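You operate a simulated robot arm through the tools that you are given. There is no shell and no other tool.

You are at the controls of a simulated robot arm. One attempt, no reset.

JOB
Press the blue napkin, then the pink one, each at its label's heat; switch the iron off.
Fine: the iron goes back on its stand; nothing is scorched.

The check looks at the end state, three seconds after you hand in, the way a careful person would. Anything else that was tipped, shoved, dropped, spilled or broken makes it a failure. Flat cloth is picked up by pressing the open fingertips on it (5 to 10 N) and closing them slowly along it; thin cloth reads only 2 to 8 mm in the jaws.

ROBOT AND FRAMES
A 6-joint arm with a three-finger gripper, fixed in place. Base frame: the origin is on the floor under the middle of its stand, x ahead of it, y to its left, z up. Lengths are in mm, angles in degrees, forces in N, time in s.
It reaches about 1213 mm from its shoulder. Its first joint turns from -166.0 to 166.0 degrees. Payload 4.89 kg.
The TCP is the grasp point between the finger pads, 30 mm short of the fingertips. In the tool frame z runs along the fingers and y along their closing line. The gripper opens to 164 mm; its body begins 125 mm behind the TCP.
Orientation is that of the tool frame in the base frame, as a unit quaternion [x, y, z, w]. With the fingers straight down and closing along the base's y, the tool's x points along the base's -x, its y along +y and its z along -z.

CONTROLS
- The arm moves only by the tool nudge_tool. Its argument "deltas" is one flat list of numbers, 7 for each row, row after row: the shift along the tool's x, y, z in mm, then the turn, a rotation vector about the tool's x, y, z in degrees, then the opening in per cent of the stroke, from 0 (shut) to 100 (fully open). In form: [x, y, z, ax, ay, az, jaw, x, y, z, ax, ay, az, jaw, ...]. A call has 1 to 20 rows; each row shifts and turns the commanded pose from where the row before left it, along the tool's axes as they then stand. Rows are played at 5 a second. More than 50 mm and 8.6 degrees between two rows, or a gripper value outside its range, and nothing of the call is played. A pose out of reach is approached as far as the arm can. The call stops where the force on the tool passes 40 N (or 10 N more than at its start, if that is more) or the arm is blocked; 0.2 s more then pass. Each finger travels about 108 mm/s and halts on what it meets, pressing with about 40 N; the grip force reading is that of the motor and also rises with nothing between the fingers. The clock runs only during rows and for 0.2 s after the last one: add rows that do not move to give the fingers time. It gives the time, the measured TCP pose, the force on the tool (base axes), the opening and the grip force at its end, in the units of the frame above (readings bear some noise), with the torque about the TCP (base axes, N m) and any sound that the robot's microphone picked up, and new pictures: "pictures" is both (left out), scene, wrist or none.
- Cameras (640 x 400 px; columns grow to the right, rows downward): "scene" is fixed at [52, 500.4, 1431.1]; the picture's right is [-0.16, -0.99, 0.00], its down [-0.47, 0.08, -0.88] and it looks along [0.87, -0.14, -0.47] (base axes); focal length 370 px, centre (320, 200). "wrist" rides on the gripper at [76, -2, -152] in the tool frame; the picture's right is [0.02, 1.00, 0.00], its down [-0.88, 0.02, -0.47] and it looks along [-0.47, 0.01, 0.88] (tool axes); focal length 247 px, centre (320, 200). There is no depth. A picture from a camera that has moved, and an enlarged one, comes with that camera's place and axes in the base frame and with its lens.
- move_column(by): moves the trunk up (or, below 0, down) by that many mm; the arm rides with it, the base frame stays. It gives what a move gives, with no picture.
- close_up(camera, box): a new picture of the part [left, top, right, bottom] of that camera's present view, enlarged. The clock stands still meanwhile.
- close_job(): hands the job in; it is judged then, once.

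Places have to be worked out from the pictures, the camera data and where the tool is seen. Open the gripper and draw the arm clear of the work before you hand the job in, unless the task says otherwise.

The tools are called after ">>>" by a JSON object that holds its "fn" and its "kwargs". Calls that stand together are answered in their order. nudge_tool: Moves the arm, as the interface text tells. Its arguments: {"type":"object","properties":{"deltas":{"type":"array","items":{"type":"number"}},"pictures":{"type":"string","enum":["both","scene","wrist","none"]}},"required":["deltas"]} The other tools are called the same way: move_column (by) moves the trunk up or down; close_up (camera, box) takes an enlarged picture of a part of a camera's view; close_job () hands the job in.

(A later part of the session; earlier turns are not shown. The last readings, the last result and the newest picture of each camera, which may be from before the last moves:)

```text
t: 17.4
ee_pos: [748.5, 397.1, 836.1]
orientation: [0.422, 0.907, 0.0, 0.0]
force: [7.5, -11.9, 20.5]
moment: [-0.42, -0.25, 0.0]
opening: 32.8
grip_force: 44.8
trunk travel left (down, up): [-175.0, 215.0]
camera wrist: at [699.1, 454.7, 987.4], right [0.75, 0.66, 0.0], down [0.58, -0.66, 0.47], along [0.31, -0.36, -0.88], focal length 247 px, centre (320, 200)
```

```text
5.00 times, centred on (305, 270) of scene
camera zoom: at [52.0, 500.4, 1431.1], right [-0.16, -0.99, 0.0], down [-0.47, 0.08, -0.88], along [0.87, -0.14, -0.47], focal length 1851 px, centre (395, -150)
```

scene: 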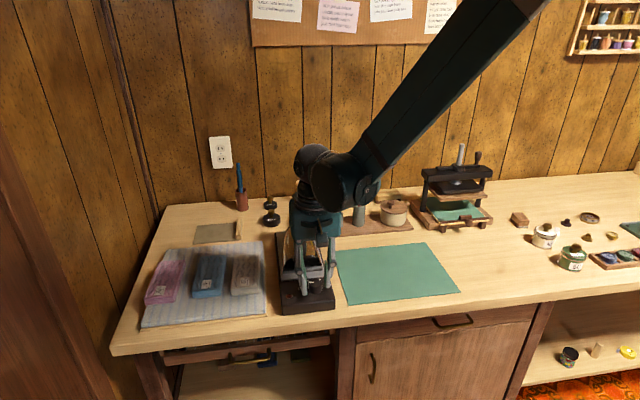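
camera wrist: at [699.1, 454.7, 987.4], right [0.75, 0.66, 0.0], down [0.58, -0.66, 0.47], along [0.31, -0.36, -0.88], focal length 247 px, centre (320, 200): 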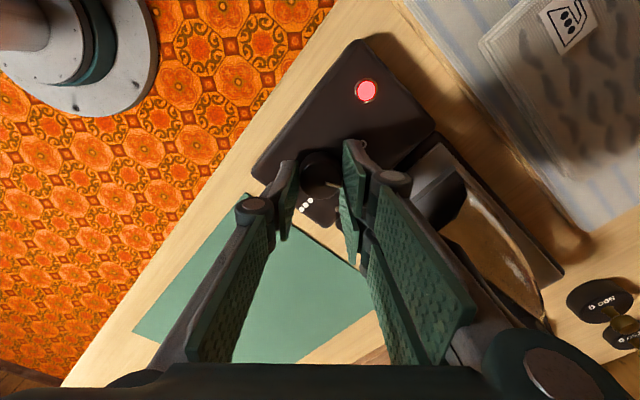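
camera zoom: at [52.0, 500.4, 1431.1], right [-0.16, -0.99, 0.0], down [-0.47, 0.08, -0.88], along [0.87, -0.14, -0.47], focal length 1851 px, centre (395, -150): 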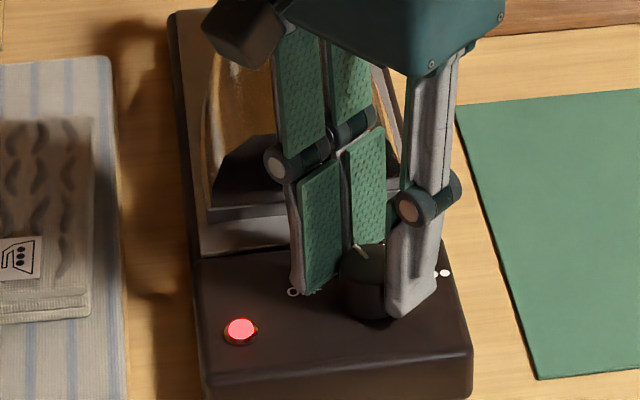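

The lamp has lit, so the iron is heating. I release the knob, lift off and check the pointer against the one-dot mark.

>>> {"fn": "nudge_tool", "kwargs": {"deltas": [0, 0, 0, 0, 0, 0, 20, 0, 0, 0, 0, 0, 0, 24, 0, 0, 0, 0, 0, 0, 27, 0, 0, -10, 0, 0, 0, 28, 0, 0, -20, 0, 0, 0, 28, 0, 0, -25, 0, 0, 0, 28, 0, 0, -25, 0, 0, -8, 28, 0, 0, -25, 0, 0, -8, 60, 0, 0, -10, 0, 0, -8, 100, 0, 0, 0, 0, 0, -8, 100, 0, 0, 0, 0, 0, -8, 100, 0, 0, 0, 0, 0, -8, 100, 0, 0, 0, 0, 0, -2, 100, 0, 0, 0, 0, 0, 0, 100], "pictures": "both"}}

>>> {"fn": "close_up", "kwargs": {"camera": "wrist", "box": [270, 100, 410, 200]}}

>>> {"fn": "close_up", "kwargs": {"camera": "scene", "box": [265, 230, 345, 310]}}

```text
t: 20.4
ee_pos: [748.5, 398.5, 949.3]
orientation: [-0.001, 1.0, -0.001, 0.0]
force: [-0.3, -0.1, 0.1]
moment: [-0.02, 0.01, 0.0]
opening: 164.1
grip_force: 0.1
trunk travel left (down, up): [-175.0, 215.0]
camera wrist: at [672.9, 396.5, 1101.5], right [-0.02, 1.0, 0.0], down [0.88, 0.02, 0.47], along [0.47, 0.01, -0.88], focal length 247 px, centre (320, 200)
```

scene: 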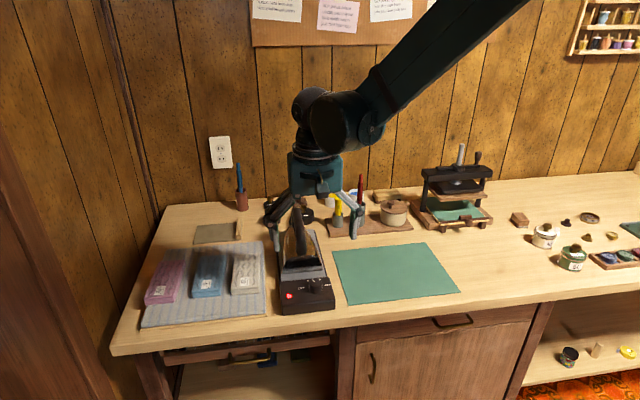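
wrist: 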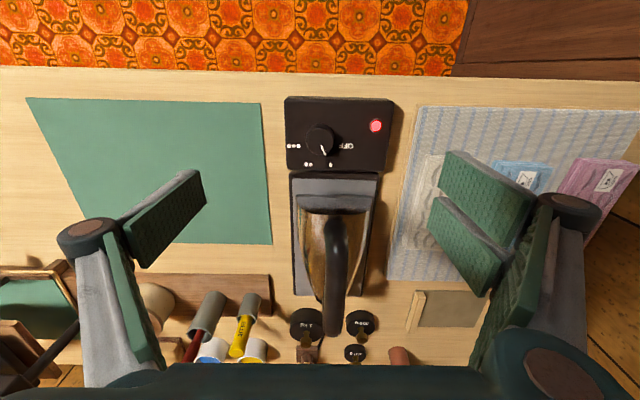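

```text
4.00 times, centred on (340, 150) of wrist
camera zoom: at [672.9, 396.5, 1101.5], right [-0.02, 1.0, 0.0], down [0.88, 0.02, 0.47], along [0.47, 0.01, -0.88], focal length 988 px, centre (240, 400)
```

zoom: 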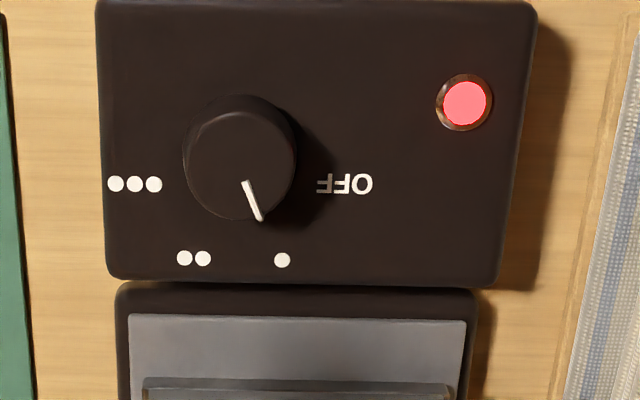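

```text
5.00 times, centred on (305, 270) of scene
camera zoom: at [52.0, 500.4, 1431.1], right [-0.16, -0.99, 0.0], down [-0.47, 0.08, -0.88], along [0.87, -0.14, -0.47], focal length 1851 px, centre (395, -150)
```

zoom: 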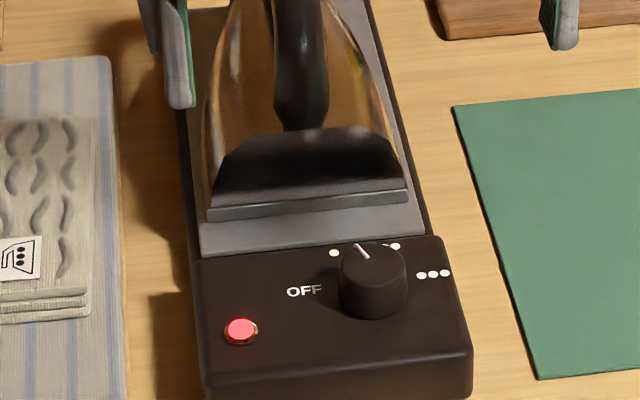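

The pointer is on the one-dot mark and the lamp is lit while heating. Meanwhile I go over the napkins to measure them precisely.

>>> {"fn": "nudge_tool", "kwargs": {"deltas": [0, 0, -25, 0, 0, 0, 100, -5, 38, -5, 0, 0, 0, 100, -5, 38, -5, 0, 0, 0, 100, -5, 38, -5, 0, 0, 0, 100, -5, 38, -5, 0, 0, 0, 100, -5, 38, -5, 0, 0, 0, 100, -5, 38, -5, 0, 0, 0, 100, -5, 38, -5, 0, 0, 0, 100, 0, 0, 0, 0, 0, 0, 100], "pictures": "both"}}

>>> {"fn": "close_up", "kwargs": {"camera": "wrist", "box": [200, 90, 440, 280]}}

>>> {"fn": "close_up", "kwargs": {"camera": "scene", "box": [265, 230, 345, 310]}}

```text
t: 22.4
ee_pos: [785.0, 662.4, 1007.2]
orientation: [0.0, 1.0, 0.001, 0.001]
force: [-0.3, 0.4, -0.7]
moment: [-0.01, 0.06, -0.01]
opening: 164.1
grip_force: 0.1
trunk travel left (down, up): [-175.0, 215.0]
camera wrist: at [709.5, 660.8, 1160.6], right [-0.02, 1.0, 0.0], down [0.88, 0.02, 0.47], along [0.47, 0.01, -0.88], focal length 247 px, centre (320, 200)
```

scene: 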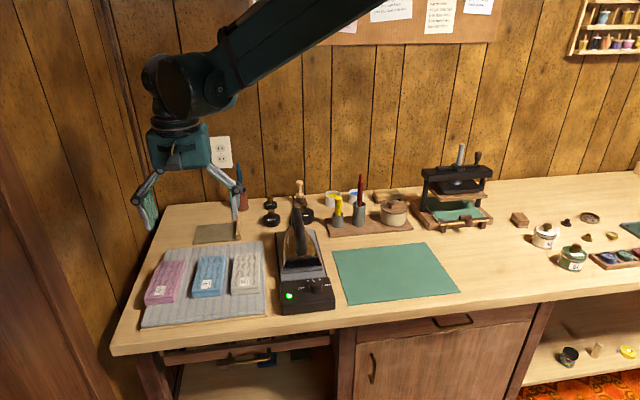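
wrist: 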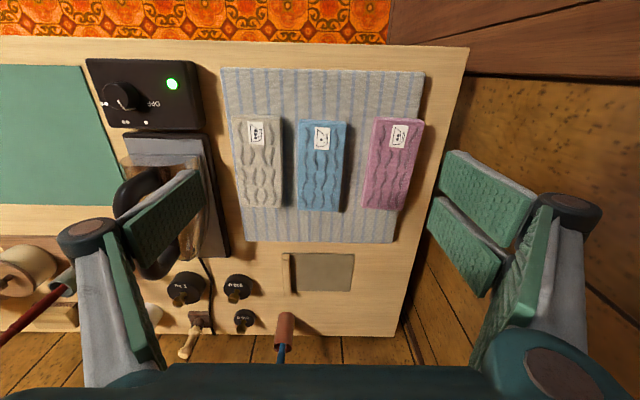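

```text
2.11 times, centred on (320, 185) of wrist
camera zoom: at [709.5, 660.8, 1160.6], right [-0.02, 1.0, 0.0], down [0.88, 0.02, 0.47], along [0.47, 0.01, -0.88], focal length 520 px, centre (320, 232)
```

zoom: 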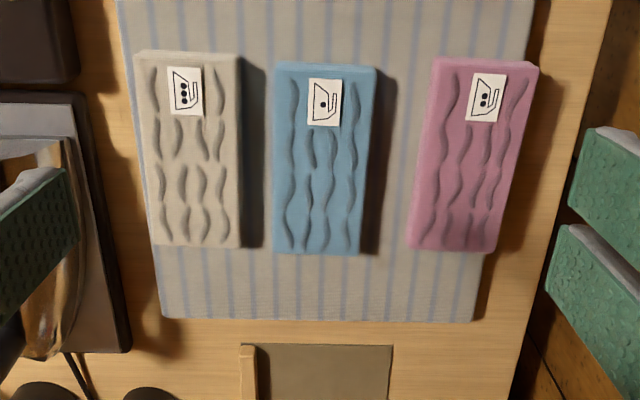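

```text
5.00 times, centred on (305, 270) of scene
camera zoom: at [52.0, 500.4, 1431.1], right [-0.16, -0.99, 0.0], down [-0.47, 0.08, -0.88], along [0.87, -0.14, -0.47], focal length 1851 px, centre (395, -150)
```

zoom: 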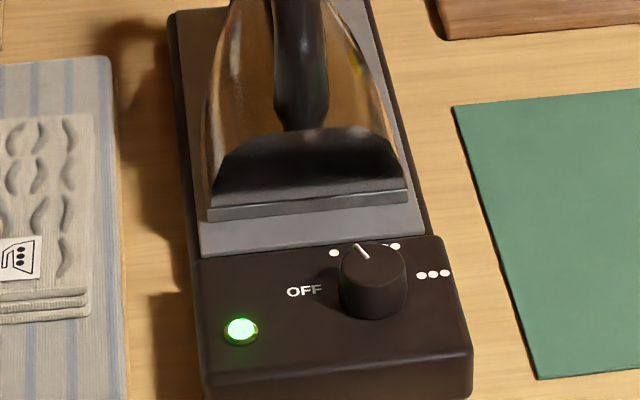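

The lamp has gone green: ready at one dot. Before fetching the iron I test that the arm reaches the pink napkin's far position.

>>> {"fn": "nudge_tool", "kwargs": {"deltas": [-24, 28, 12, 0, 0, 0, 100, -24, 28, 12, 0, 0, 0, 100, -24, 28, 12, 0, 0, 0, 100, -23, 29, 12, 0, 0, 0, 100, 0, 0, 0, 0, 0, 0, 100], "pictures": "both"}}

```text
t: 23.6
ee_pos: [878.3, 776.3, 961.2]
orientation: [-0.001, 1.0, 0.001, 0.001]
force: [-0.5, 0.4, -0.5]
moment: [-0.06, 0.06, -0.01]
opening: 164.0
grip_force: 0.1
trunk travel left (down, up): [-175.0, 215.0]
camera wrist: at [802.7, 774.8, 1113.0], right [-0.02, 1.0, 0.0], down [0.88, 0.02, 0.47], along [0.47, 0.01, -0.88], focal length 247 px, centre (320, 200)
```

scene: 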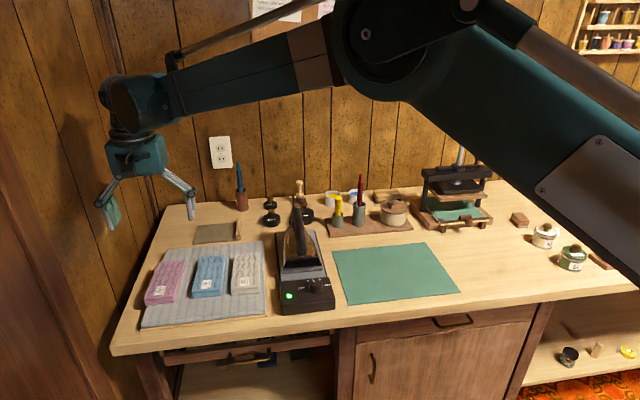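
wrist: 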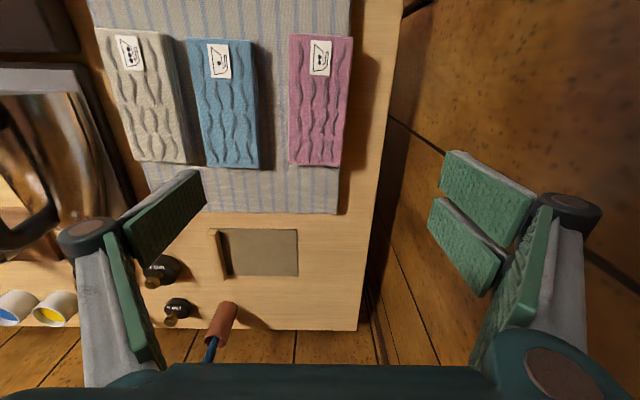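

The reach is fine. I go to above the iron's handle and check alignment.

>>> {"fn": "nudge_tool", "kwargs": {"deltas": [-4, -40, -6, 0, 0, 0, 90, -4, -45, -6, 0, 0, 0, 80, -5, -45, -6, 0, 0, 0, 60, -5, -45, -6, 0, 0, 0, 50, -5, -45, -6, 0, 0, 0, 50, -5, -45, -6, 0, 0, 0, 50, -5, -45, -2, 0, 0, 0, 50, -5, -45, 0, 0, 0, 0, 50, 0, 0, 0, 0, 0, 0, 50], "pictures": "both"}}

>>> {"fn": "close_up", "kwargs": {"camera": "wrist", "box": [220, 20, 420, 260]}}

>>> {"fn": "close_up", "kwargs": {"camera": "scene", "box": [255, 130, 355, 320]}}

```text
t: 25.6
ee_pos: [917.3, 419.0, 1000.2]
orientation: [0.0, 1.0, 0.0, 0.0]
force: [0.2, 0.4, 0.3]
moment: [0.05, 0.01, 0.0]
opening: 81.7
grip_force: 0.0
trunk travel left (down, up): [-175.0, 215.0]
camera wrist: at [841.6, 416.3, 1153.2], right [-0.02, 1.0, 0.0], down [0.88, 0.02, 0.47], along [0.47, 0.01, -0.88], focal length 247 px, centre (320, 200)
```

scene: 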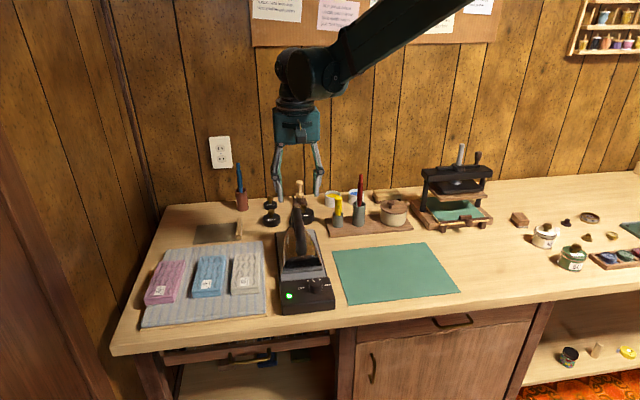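
wrist: 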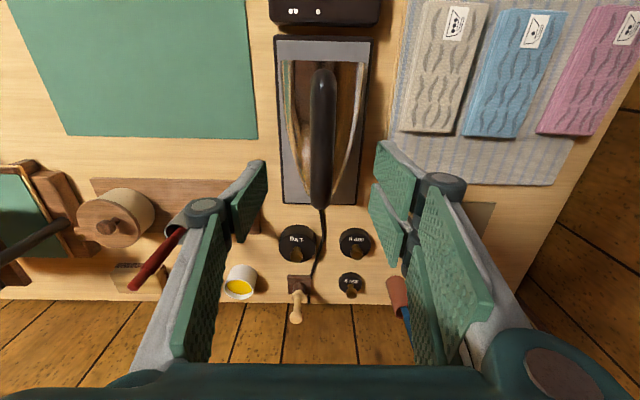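

```text
1.67 times, centred on (320, 140) of wrist
camera zoom: at [841.6, 416.3, 1153.2], right [-0.02, 1.0, 0.0], down [0.88, 0.02, 0.47], along [0.47, 0.01, -0.88], focal length 412 px, centre (320, 300)
```

zoom: 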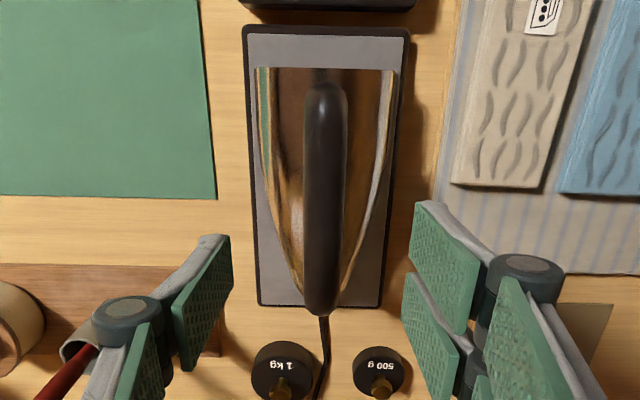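

```text
2.11 times, centred on (305, 225) of scene
camera zoom: at [52.0, 500.4, 1431.1], right [-0.16, -0.99, 0.0], down [-0.47, 0.08, -0.88], along [0.87, -0.14, -0.47], focal length 779 px, centre (352, 147)
```

zoom: 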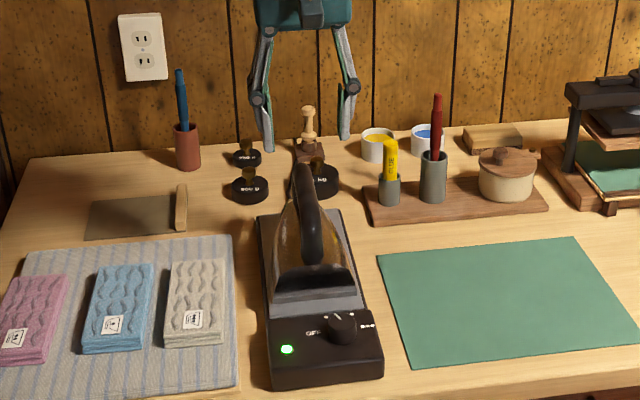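

The bar runs straight along x, centred at about x 914, y 419, right under the tool. I lower the open fingers around it to TCP z≈889.

>>> {"fn": "nudge_tool", "kwargs": {"deltas": [1, 0, 25, 0, 0, 0, 48, 1, 0, 25, 0, 0, 0, 45, 0, 0, 25, 0, 0, 0, 42, 0, 0, 20, 0, 0, 0, 40, 0, 0, 16, 0, 0, 0, 40, 0, 0, 0, 0, 0, 0, 40], "pictures": "both"}}

>>> {"fn": "close_up", "kwargs": {"camera": "wrist", "box": [220, 60, 420, 260]}}

>>> {"fn": "close_up", "kwargs": {"camera": "scene", "box": [255, 170, 355, 310]}}

```text
t: 27.0
ee_pos: [915.8, 420.7, 889.3]
orientation: [0.001, 1.0, 0.001, 0.001]
force: [0.7, 0.3, -0.1]
moment: [0.0, -0.02, 0.03]
opening: 65.6
grip_force: 0.1
trunk travel left (down, up): [-175.0, 215.0]
camera wrist: at [840.1, 419.4, 1040.9], right [-0.02, 1.0, 0.0], down [0.88, 0.02, 0.47], along [0.47, 0.01, -0.88], focal length 247 px, centre (320, 200)
```

scene: 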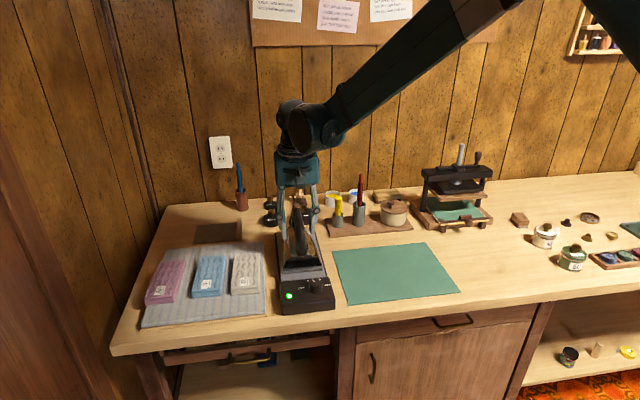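
wrist: 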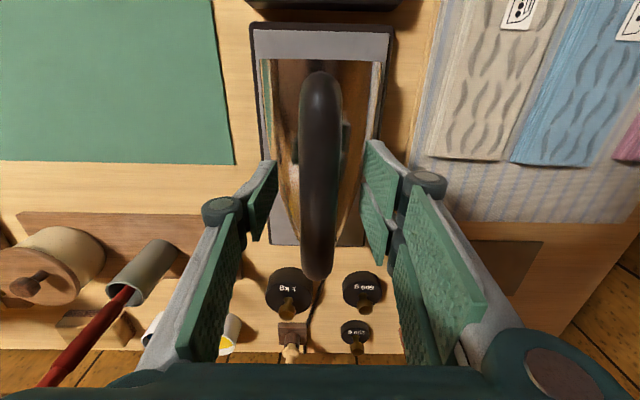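

```text
2.00 times, centred on (320, 160) of wrist
camera zoom: at [840.1, 419.4, 1040.9], right [-0.02, 1.0, 0.0], down [0.88, 0.02, 0.47], along [0.47, 0.01, -0.88], focal length 494 px, centre (320, 280)
```

zoom: 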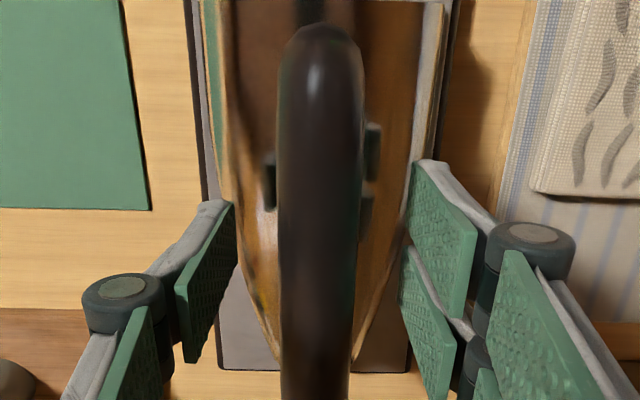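

```text
2.86 times, centred on (305, 240) of scene
camera zoom: at [52.0, 500.4, 1431.1], right [-0.16, -0.99, 0.0], down [-0.47, 0.08, -0.88], along [0.87, -0.14, -0.47], focal length 1058 px, centre (363, 86)
```

zoom: 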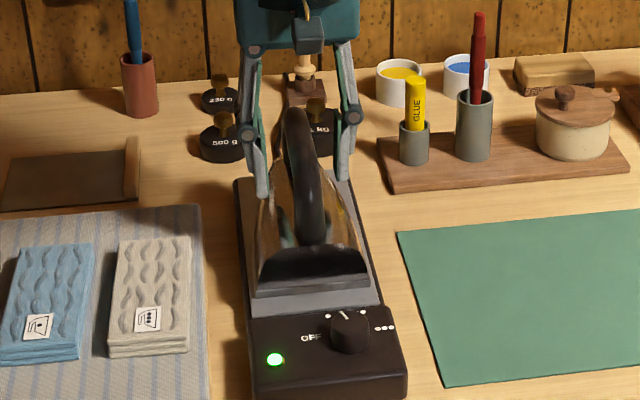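

The handle is centred between the pads. I close slowly onto it.

>>> {"fn": "nudge_tool", "kwargs": {"deltas": [0, 0, 0, 0, 0, 0, 32, 0, 0, 0, 0, 0, 0, 24, 0, 0, 0, 0, 0, 0, 19, 0, 0, 0, 0, 0, 0, 16, 0, 0, 0, 0, 0, 0, 14, 0, 0, 0, 0, 0, 0, 12, 0, 0, 0, 0, 0, 0, 10, 0, 0, 0, 0, 0, 0, 8], "pictures": "wrist"}}

>>> {"fn": "close_up", "kwargs": {"camera": "scene", "box": [255, 170, 355, 310]}}

```text
t: 28.8
ee_pos: [915.9, 421.0, 889.5]
orientation: [0.0, 1.0, 0.0, 0.0]
force: [-0.1, -3.3, 0.0]
moment: [0.05, 0.0, -0.05]
opening: 25.0
grip_force: 39.6
trunk travel left (down, up): [-175.0, 215.0]
camera wrist: at [840.2, 419.2, 1041.2], right [-0.02, 1.0, 0.0], down [0.88, 0.02, 0.47], along [0.47, 0.01, -0.88], focal length 247 px, centre (320, 200)
```

wrist: 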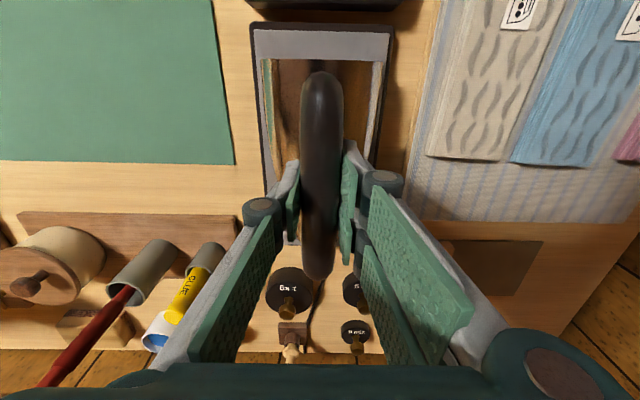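

```text
2.86 times, centred on (305, 240) of scene
camera zoom: at [52.0, 500.4, 1431.1], right [-0.16, -0.99, 0.0], down [-0.47, 0.08, -0.88], along [0.87, -0.14, -0.47], focal length 1058 px, centre (363, 86)
```

zoom: 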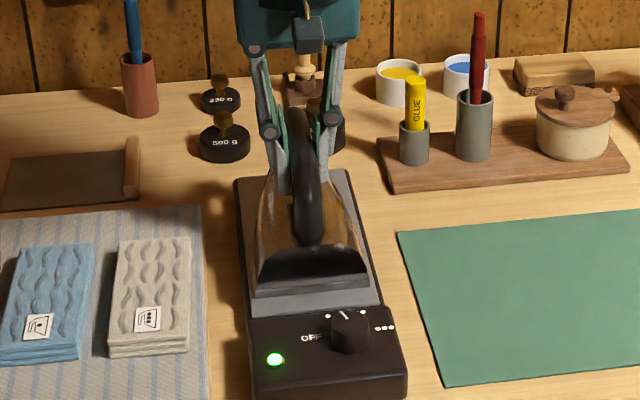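

Firm grip at 25 mm (40 N). I lift straight up 30 mm and read the load.

>>> {"fn": "nudge_tool", "kwargs": {"deltas": [0, 0, -3, 0, 0, 0, 8, 0, 0, -7, 0, 0, 0, 8, 0, 0, -10, 0, 0, 0, 8, 0, 0, -10, 0, 0, 0, 8, 0, 0, 0, 0, 0, 0, 8], "pictures": "both"}}

>>> {"fn": "close_up", "kwargs": {"camera": "scene", "box": [235, 160, 355, 310]}}

```text
t: 30.0
ee_pos: [916.2, 421.0, 918.4]
orientation: [0.0, 1.0, -0.001, -0.001]
force: [1.1, 0.3, -9.5]
moment: [-0.04, 0.05, -0.02]
opening: 25.1
grip_force: 39.7
trunk travel left (down, up): [-175.0, 215.0]
camera wrist: at [839.7, 420.7, 1070.2], right [-0.02, 1.0, 0.0], down [0.88, 0.02, 0.47], along [0.47, 0.01, -0.88], focal length 247 px, centre (320, 200)
```

scene: 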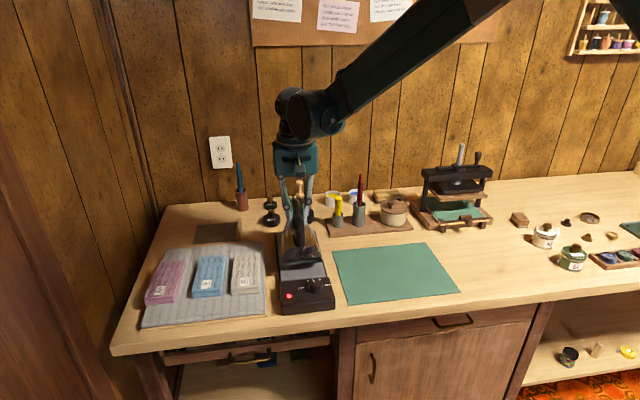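
wrist: 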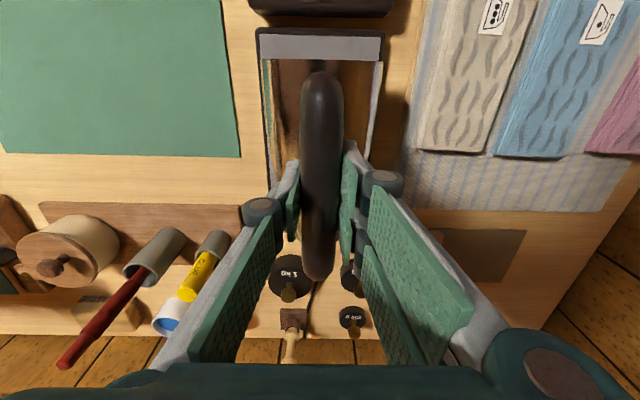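

```text
2.67 times, centred on (295, 235) of scene
camera zoom: at [52.0, 500.4, 1431.1], right [-0.16, -0.99, 0.0], down [-0.47, 0.08, -0.88], along [0.87, -0.14, -0.47], focal length 987 px, centre (387, 107)
```

zoom: 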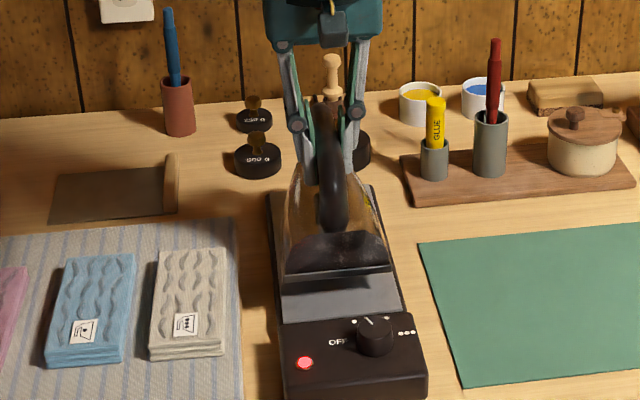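

The iron (about 9.5 N) hangs level and clear. I raise it and carry it over the blue napkin.

>>> {"fn": "nudge_tool", "kwargs": {"deltas": [0, 0, -20, 0, 0, 0, 8, 4, 20, -20, 0, 0, 0, 8, 9, 38, -2, 0, 0, 0, 8, 9, 38, 0, 0, 0, 0, 8, 9, 38, 0, 0, 0, 0, 8, 9, 38, 0, 0, 0, 0, 8, 9, 38, 0, 0, 0, 0, 8, 9, 36, 0, 0, 0, 0, 8, 0, 0, 0, 0, 0, 0, 8], "pictures": "both"}}

>>> {"fn": "close_up", "kwargs": {"camera": "wrist", "box": [200, 0, 440, 280]}}

>>> {"fn": "close_up", "kwargs": {"camera": "scene", "box": [130, 160, 290, 340]}}

```text
t: 32.0
ee_pos: [856.7, 669.2, 960.4]
orientation: [-0.001, 1.0, 0.0, -0.001]
force: [-0.4, 0.6, -11.1]
moment: [-0.08, 0.03, -0.01]
opening: 24.9
grip_force: 40.4
trunk travel left (down, up): [-175.0, 215.0]
camera wrist: at [780.8, 667.7, 1112.5], right [-0.02, 1.0, 0.0], down [0.88, 0.02, 0.47], along [0.47, 0.01, -0.88], focal length 247 px, centre (320, 200)
```

scene: 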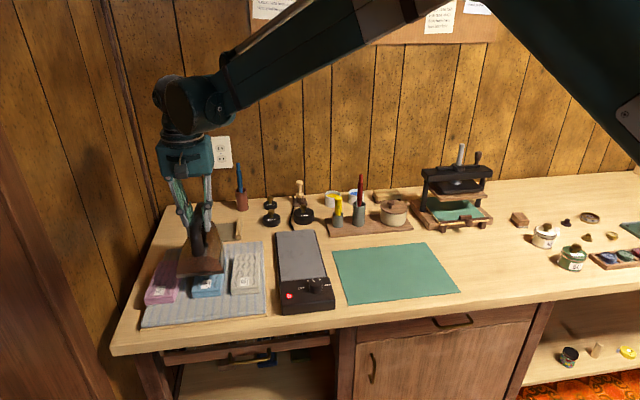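
wrist: 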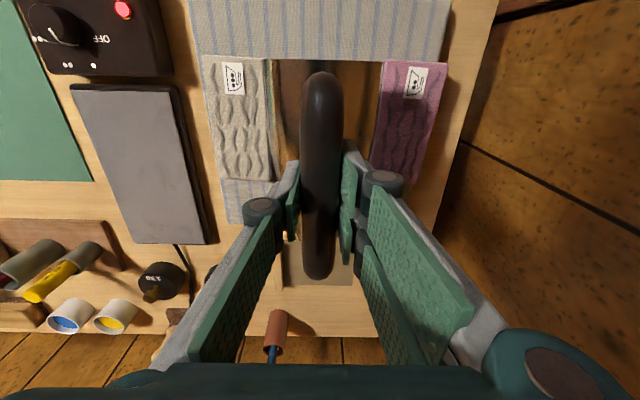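

```text
1.43 times, centred on (320, 140) of wrist
camera zoom: at [780.8, 667.7, 1112.5], right [-0.02, 1.0, 0.0], down [0.88, 0.02, 0.47], along [0.47, 0.01, -0.88], focal length 353 px, centre (320, 286)
```

zoom: 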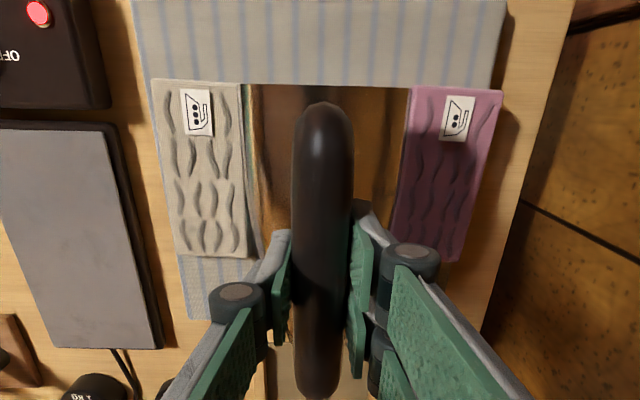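

```text
2.22 times, centred on (210, 250) of scene
camera zoom: at [52.0, 500.4, 1431.1], right [-0.16, -0.99, 0.0], down [-0.47, 0.08, -0.88], along [0.87, -0.14, -0.47], focal length 823 px, centre (564, 89)
```

zoom: 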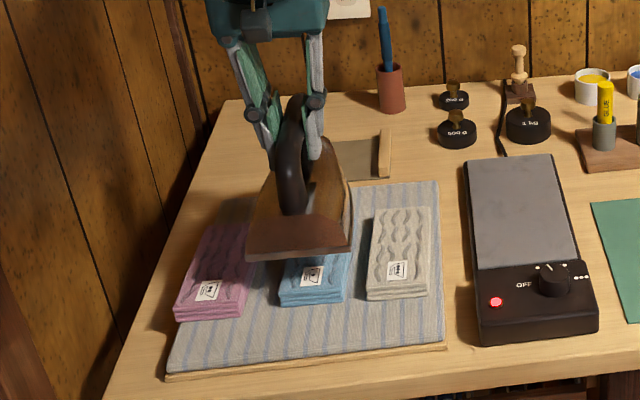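

The iron is centred over blue with clear gaps to white and pink. I lower it quickly to near the cloth, then in small steps.

>>> {"fn": "nudge_tool", "kwargs": {"deltas": [0, 0, 12, 0, 0, 0, 8, 0, 0, 12, 0, 0, 0, 8, 0, 0, 8, 0, 0, 0, 8, 0, 0, 0, 0, 0, 0, 8], "pictures": "scene"}}

>>> {"fn": "close_up", "kwargs": {"camera": "scene", "box": [130, 200, 280, 340]}}

```text
t: 33.0
ee_pos: [857.8, 667.7, 928.0]
orientation: [0.0, 1.0, -0.001, 0.0]
force: [0.4, -0.3, -10.0]
moment: [0.02, 0.11, 0.0]
opening: 25.2
grip_force: 39.8
trunk travel left (down, up): [-175.0, 215.0]
```

scene: 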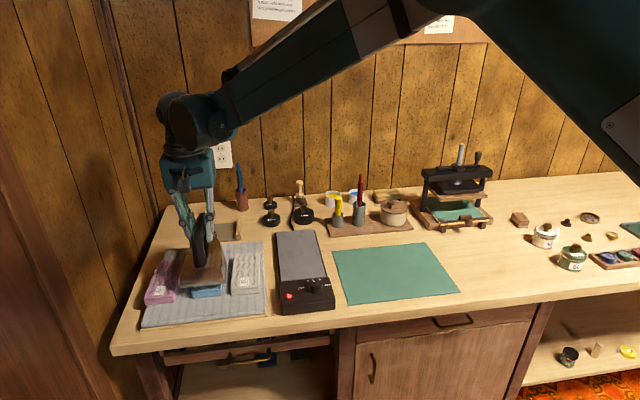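

```text
2.86 times, centred on (205, 270) of scene
camera zoom: at [52.0, 500.4, 1431.1], right [-0.16, -0.99, 0.0], down [-0.47, 0.08, -0.88], along [0.87, -0.14, -0.47], focal length 1058 px, centre (649, 0)
```

zoom: 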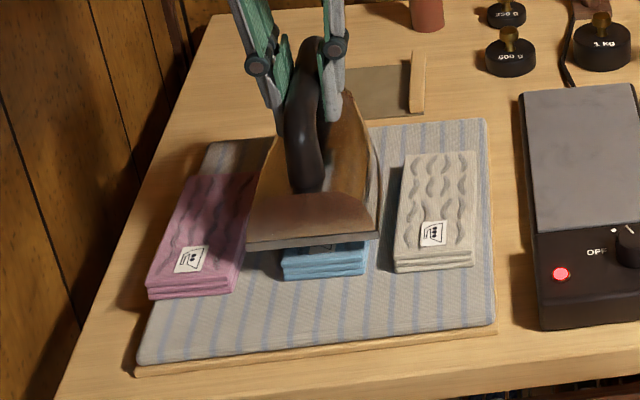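

Alignment looks good: the heel will land right at blue's near edge, so I shift 1.5 mm to -y. I descend in 2 mm steps watching the vertical force.

>>> {"fn": "nudge_tool", "kwargs": {"deltas": [0, -1.5, 5, 0, 0, 0, 8, 0, 0, 4, 0, 0, 0, 8, 0, 0, 2, 0, 0, 0, 8, 0, 0, 2, 0, 0, 0, 8], "pictures": "none"}}

```text
t: 34.0
ee_pos: [857.3, 667.0, 914.8]
orientation: [0.0, 1.0, 0.0, 0.0]
force: [-0.7, 0.3, -10.9]
moment: [0.02, 0.06, -0.02]
opening: 24.9
grip_force: 39.6
trunk travel left (down, up): [-175.0, 215.0]
```

Still hanging free at z 914.8 (-10.9 N). I go down further in 2 mm steps.

>>> {"fn": "nudge_tool", "kwargs": {"deltas": [0, 0, 2, 0, 0, 0, 8, 0, 0, 2, 0, 0, 0, 8, 0, 0, 2, 0, 0, 0, 8], "pictures": "scene"}}

>>> {"fn": "close_up", "kwargs": {"camera": "scene", "box": [130, 200, 280, 340]}}

```text
t: 34.8
ee_pos: [857.8, 668.5, 911.5]
orientation: [0.0, 1.0, 0.0, 0.001]
force: [5.1, 5.1, 14.5]
moment: [0.0, -0.13, -0.03]
opening: 24.9
grip_force: 40.4
trunk travel left (down, up): [-175.0, 215.0]
```

scene: 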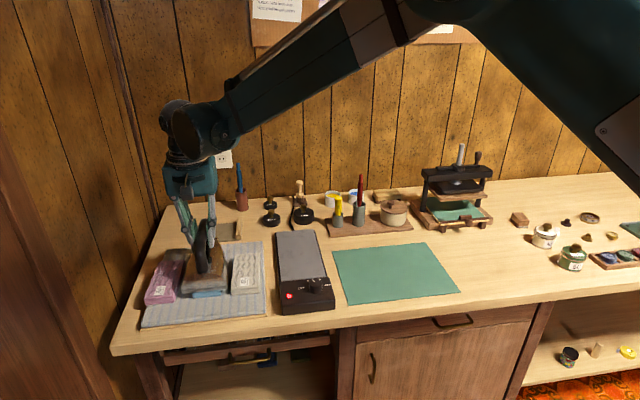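

```text
2.86 times, centred on (205, 270) of scene
camera zoom: at [52.0, 500.4, 1431.1], right [-0.16, -0.99, 0.0], down [-0.47, 0.08, -0.88], along [0.87, -0.14, -0.47], focal length 1058 px, centre (649, 0)
```

zoom: 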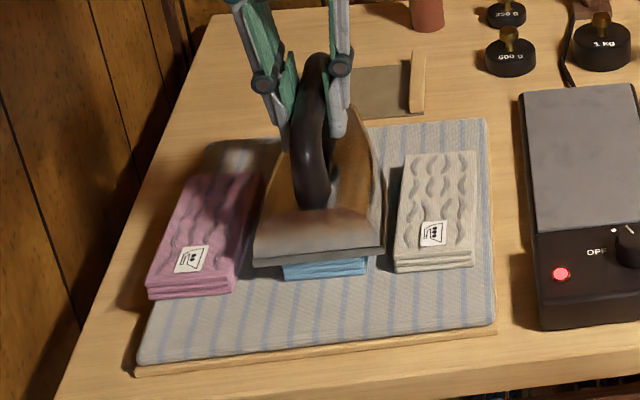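

Contact: the napkin now carries the iron plus about 14 N, heel right at the near edge, clear of neighbours. I hold for about 3 s.

>>> {"fn": "nudge_tool", "kwargs": {"deltas": [0, 0, 0, 0, 0, 0, 8, 0, 0, 0, 0, 0, 0, 8, 0, 0, 0, 0, 0, 0, 8, 0, 0, 0, 0, 0, 0, 8, 0, 0, 0, 0, 0, 0, 8, 0, 0, 0, 0, 0, 0, 8, 0, 0, 0, 0, 0, 0, 8, 0, 0, 0, 0, 0, 0, 8, 0, 0, 0, 0, 0, 0, 8, 0, 0, 0, 0, 0, 0, 8, 0, 0, 0, 0, 0, 0, 8, 0, 0, 0, 0, 0, 0, 8], "pictures": "scene"}}

>>> {"fn": "close_up", "kwargs": {"camera": "scene", "box": [130, 200, 280, 340]}}

```text
t: 37.4
ee_pos: [857.0, 667.3, 909.0]
orientation: [0.0, 1.0, 0.0, 0.0]
force: [-0.7, 0.7, 18.0]
moment: [-0.04, 0.3, -0.04]
opening: 25.2
grip_force: 39.6
trunk travel left (down, up): [-175.0, 215.0]
```

scene: 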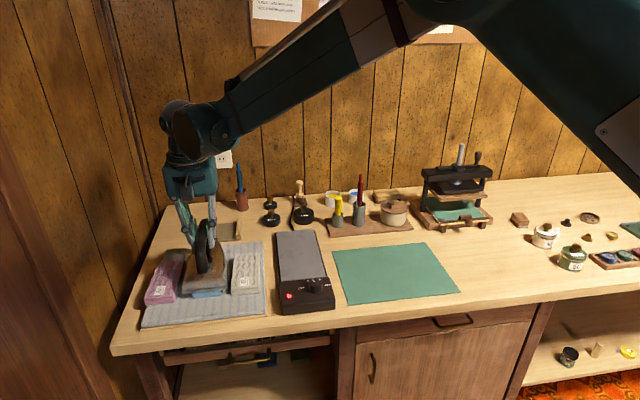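

```text
2.86 times, centred on (205, 270) of scene
camera zoom: at [52.0, 500.4, 1431.1], right [-0.16, -0.99, 0.0], down [-0.47, 0.08, -0.88], along [0.87, -0.14, -0.47], focal length 1058 px, centre (649, 0)
```

zoom: 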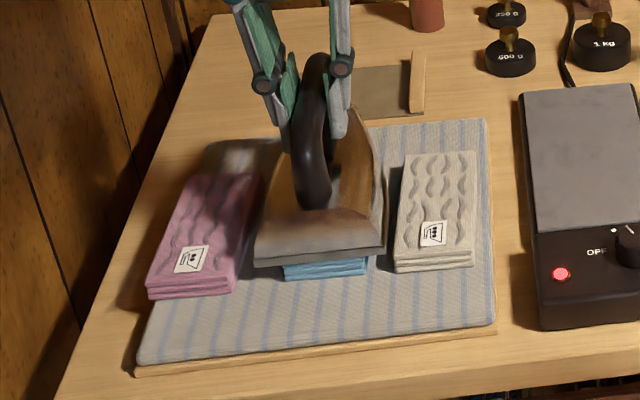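

About 3 s of pressing done. I lift and shift the iron aside in the air to inspect the blue napkin.

>>> {"fn": "nudge_tool", "kwargs": {"deltas": [0, 0, -5, 0, 0, 0, 8, 0, 0, -15, 0, 0, 0, 8, 0, 0, -20, 0, 0, 0, 8, 0, -30, -15, 0, 0, 0, 8, -8, -40, 0, 0, 0, 0, 8, -8, -40, 0, 0, 0, 0, 8, -8, -30, 0, 0, 0, 0, 8], "pictures": "both"}}

>>> {"fn": "close_up", "kwargs": {"camera": "scene", "box": [130, 230, 270, 330]}}

>>> {"fn": "close_up", "kwargs": {"camera": "wrist", "box": [320, 40, 560, 240]}}

```text
t: 39.0
ee_pos: [879.2, 525.0, 964.8]
orientation: [-0.001, 1.0, 0.0, 0.0]
force: [-1.3, 1.0, -10.1]
moment: [-0.18, 0.0, -0.01]
opening: 25.3
grip_force: 39.8
trunk travel left (down, up): [-175.0, 215.0]
camera wrist: at [803.8, 523.0, 1117.0], right [-0.02, 1.0, 0.0], down [0.88, 0.02, 0.47], along [0.47, 0.01, -0.88], focal length 247 px, centre (320, 200)
```

scene: 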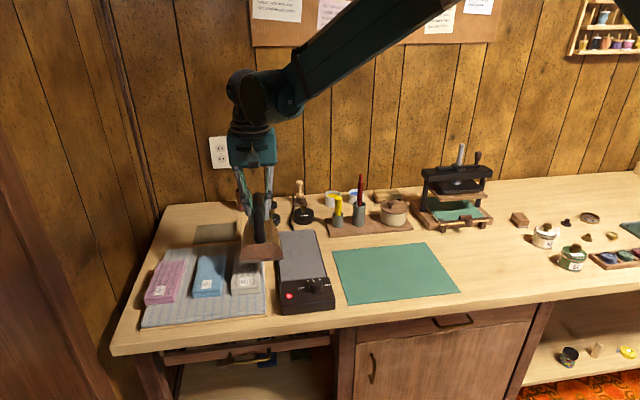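
wrist: 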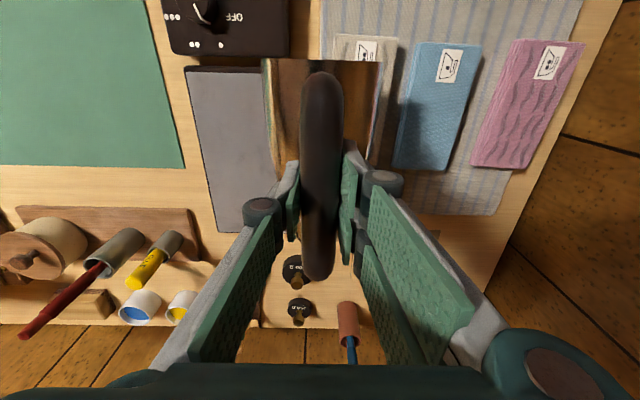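

```text
4.00 times, centred on (200, 280) of scene
camera zoom: at [52.0, 500.4, 1431.1], right [-0.16, -0.99, 0.0], down [-0.47, 0.08, -0.88], along [0.87, -0.14, -0.47], focal length 1481 px, centre (800, -120)
```

zoom: 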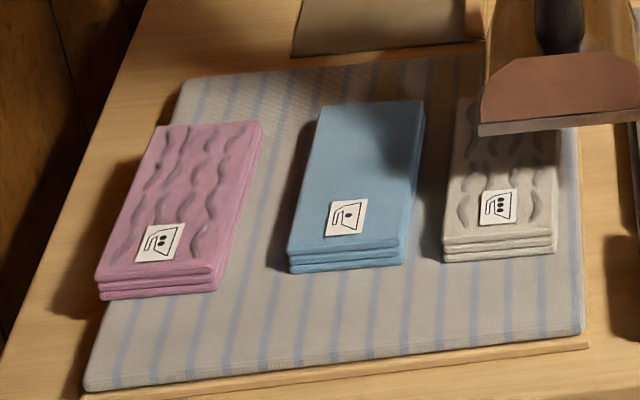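

```text
2.00 times, centred on (440, 140) of wrist
camera zoom: at [803.8, 523.0, 1117.0], right [-0.02, 1.0, 0.0], down [0.88, 0.02, 0.47], along [0.47, 0.01, -0.88], focal length 494 px, centre (80, 320)
```

zoom: 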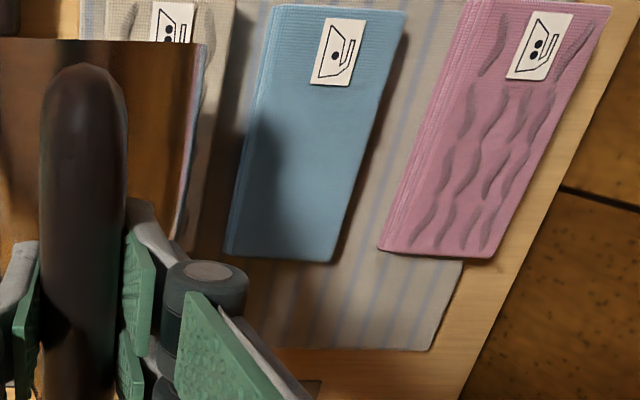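

Blue is perfectly smooth and unscorched. I carry the iron back over its stand plate.

>>> {"fn": "nudge_tool", "kwargs": {"deltas": [-11, -35, 0, 0, 0, 0, 8, -11, -35, 0, 0, 0, 0, 8, -12, -34.5, 0, 0, 0, 0, 8, 0, 0, 15, 0, 0, 0, 8, 0, 0, 15, 0, 0, 0, 8, 0, 0, 10, 0, 0, 0, 8, 0, 0, 0, 0, 0, 0, 8], "pictures": "both"}}

>>> {"fn": "close_up", "kwargs": {"camera": "scene", "box": [235, 180, 355, 320]}}

>>> {"fn": "close_up", "kwargs": {"camera": "wrist", "box": [220, 0, 420, 260]}}

```text
t: 40.6
ee_pos: [916.6, 422.2, 924.3]
orientation: [0.0, 1.0, 0.0, 0.0]
force: [0.0, 0.2, -11.6]
moment: [-0.03, 0.1, -0.02]
opening: 25.1
grip_force: 40.0
trunk travel left (down, up): [-175.0, 215.0]
camera wrist: at [840.1, 420.7, 1076.1], right [-0.02, 1.0, 0.0], down [0.88, 0.02, 0.47], along [0.47, 0.01, -0.88], focal length 247 px, centre (320, 200)
```

scene: 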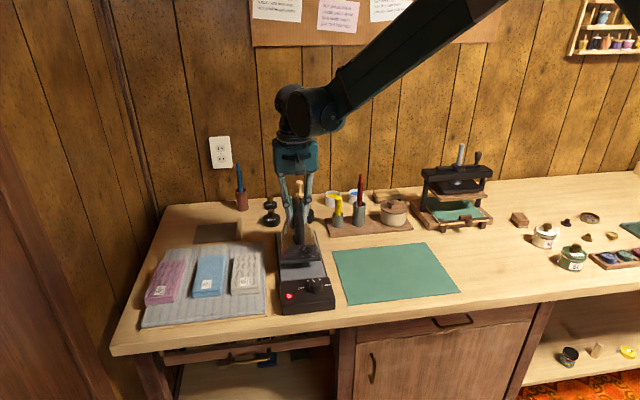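
wrist: 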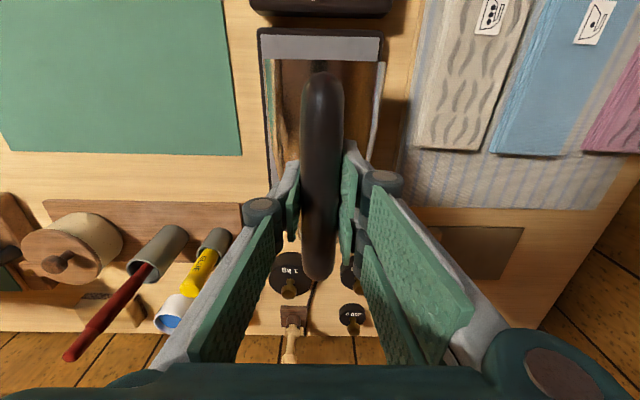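

```text
2.86 times, centred on (295, 250) of scene
camera zoom: at [52.0, 500.4, 1431.1], right [-0.16, -0.99, 0.0], down [-0.47, 0.08, -0.88], along [0.87, -0.14, -0.47], focal length 1058 px, centre (391, 57)
```

zoom: 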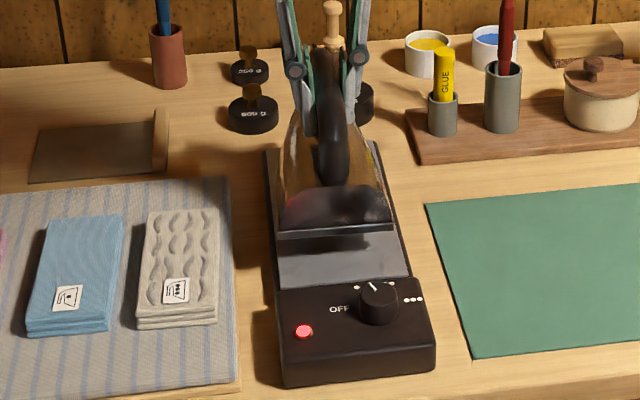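

```text
1.54 times, centred on (320, 130) of wrist
camera zoom: at [840.1, 420.7, 1076.1], right [-0.02, 1.0, 0.0], down [0.88, 0.02, 0.47], along [0.47, 0.01, -0.88], focal length 380 px, centre (320, 308)
```

zoom: 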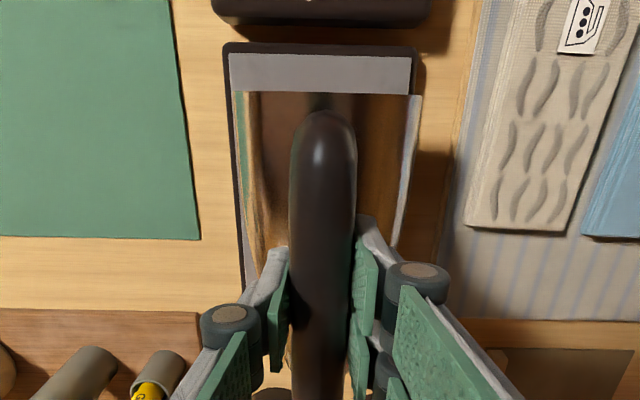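

The iron is right over its old place. I lower it 30 mm, then gently to contact.

>>> {"fn": "nudge_tool", "kwargs": {"deltas": [0, 0, 12, 0, 0, 0, 8, 0, 0, 10, 0, 0, 0, 8, 0, 0, 6, 0, 0, 0, 8, 0, 0, 3, 0, 0, 0, 8, 0, 0, 2, 0, 0, 0, 8, 0, 0, 1.5, 0, 0, 0, 8], "pictures": "none"}}

```text
t: 42.0
ee_pos: [914.3, 422.8, 889.9]
orientation: [-0.001, 1.0, 0.0, 0.001]
force: [1.5, 4.0, 1.5]
moment: [-0.3, 0.15, 0.05]
opening: 25.2
grip_force: 39.9
trunk travel left (down, up): [-175.0, 215.0]
```

The weight is on the stand plate (force near zero). I release slowly and back up.

>>> {"fn": "nudge_tool", "kwargs": {"deltas": [0, 0, 0, 0, 0, 0, 12, 0, 0, 0, 0, 0, 0, 16, 0, 0, 0, 0, 0, 0, 20, 0, 0, 0, 0, 0, 0, 28, 0, 0, 0, 0, 0, 0, 36, 0, 0, 0, 0, 0, 0, 42, 0, 0, -15, 0, 0, 0, 45, 0, 0, -30, 0, 0, 0, 45, 0, 0, -35, 0, 0, 0, 45, 0, 0, -20, 0, 0, 0, 45], "pictures": "both"}}

>>> {"fn": "close_up", "kwargs": {"camera": "scene", "box": [235, 180, 355, 320]}}

>>> {"fn": "close_up", "kwargs": {"camera": "wrist", "box": [220, 0, 420, 260]}}

```text
t: 44.2
ee_pos: [916.5, 423.5, 990.0]
orientation: [0.0, 1.0, 0.0, 0.0]
force: [0.8, 0.9, 0.0]
moment: [-0.08, 0.07, -0.02]
opening: 73.9
grip_force: 0.1
trunk travel left (down, up): [-175.0, 215.0]
camera wrist: at [839.9, 421.3, 1142.5], right [-0.02, 1.0, 0.0], down [0.88, 0.02, 0.47], along [0.47, 0.01, -0.88], focal length 247 px, centre (320, 200)
```

scene: 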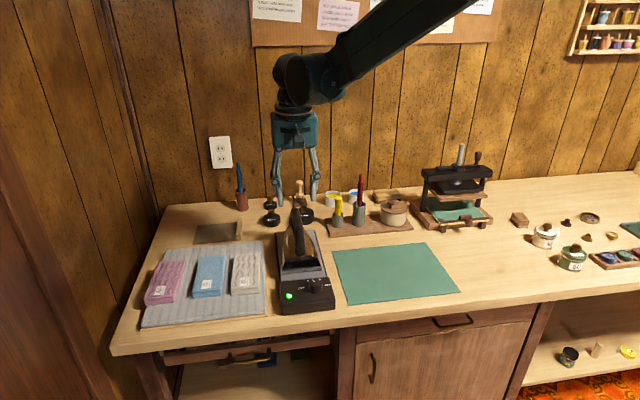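
wrist: 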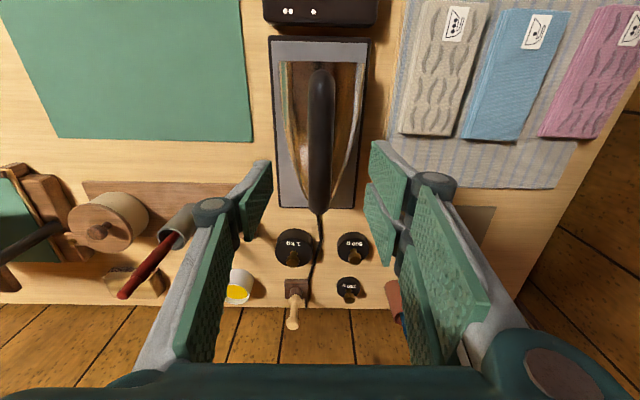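

```text
2.86 times, centred on (295, 250) of scene
camera zoom: at [52.0, 500.4, 1431.1], right [-0.16, -0.99, 0.0], down [-0.47, 0.08, -0.88], along [0.87, -0.14, -0.47], focal length 1058 px, centre (391, 57)
```

zoom: 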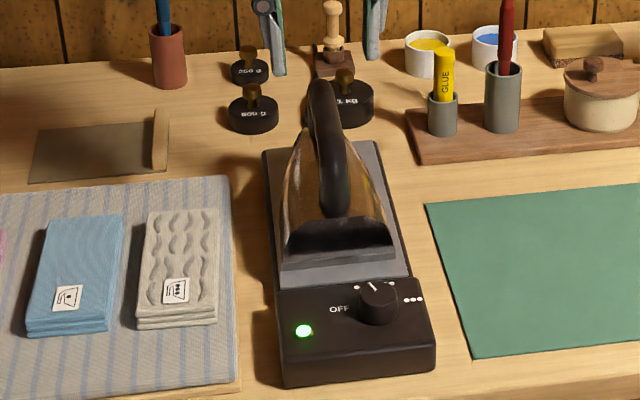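

```text
1.54 times, centred on (320, 130) of wrist
camera zoom: at [839.9, 421.3, 1142.5], right [-0.02, 1.0, 0.0], down [0.88, 0.02, 0.47], along [0.47, 0.01, -0.88], focal length 380 px, centre (320, 308)
```

zoom: 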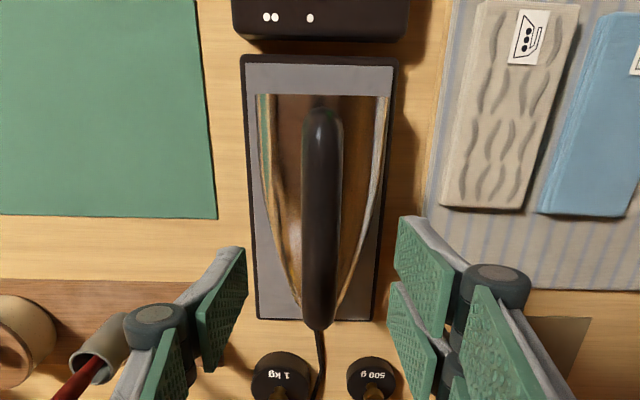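

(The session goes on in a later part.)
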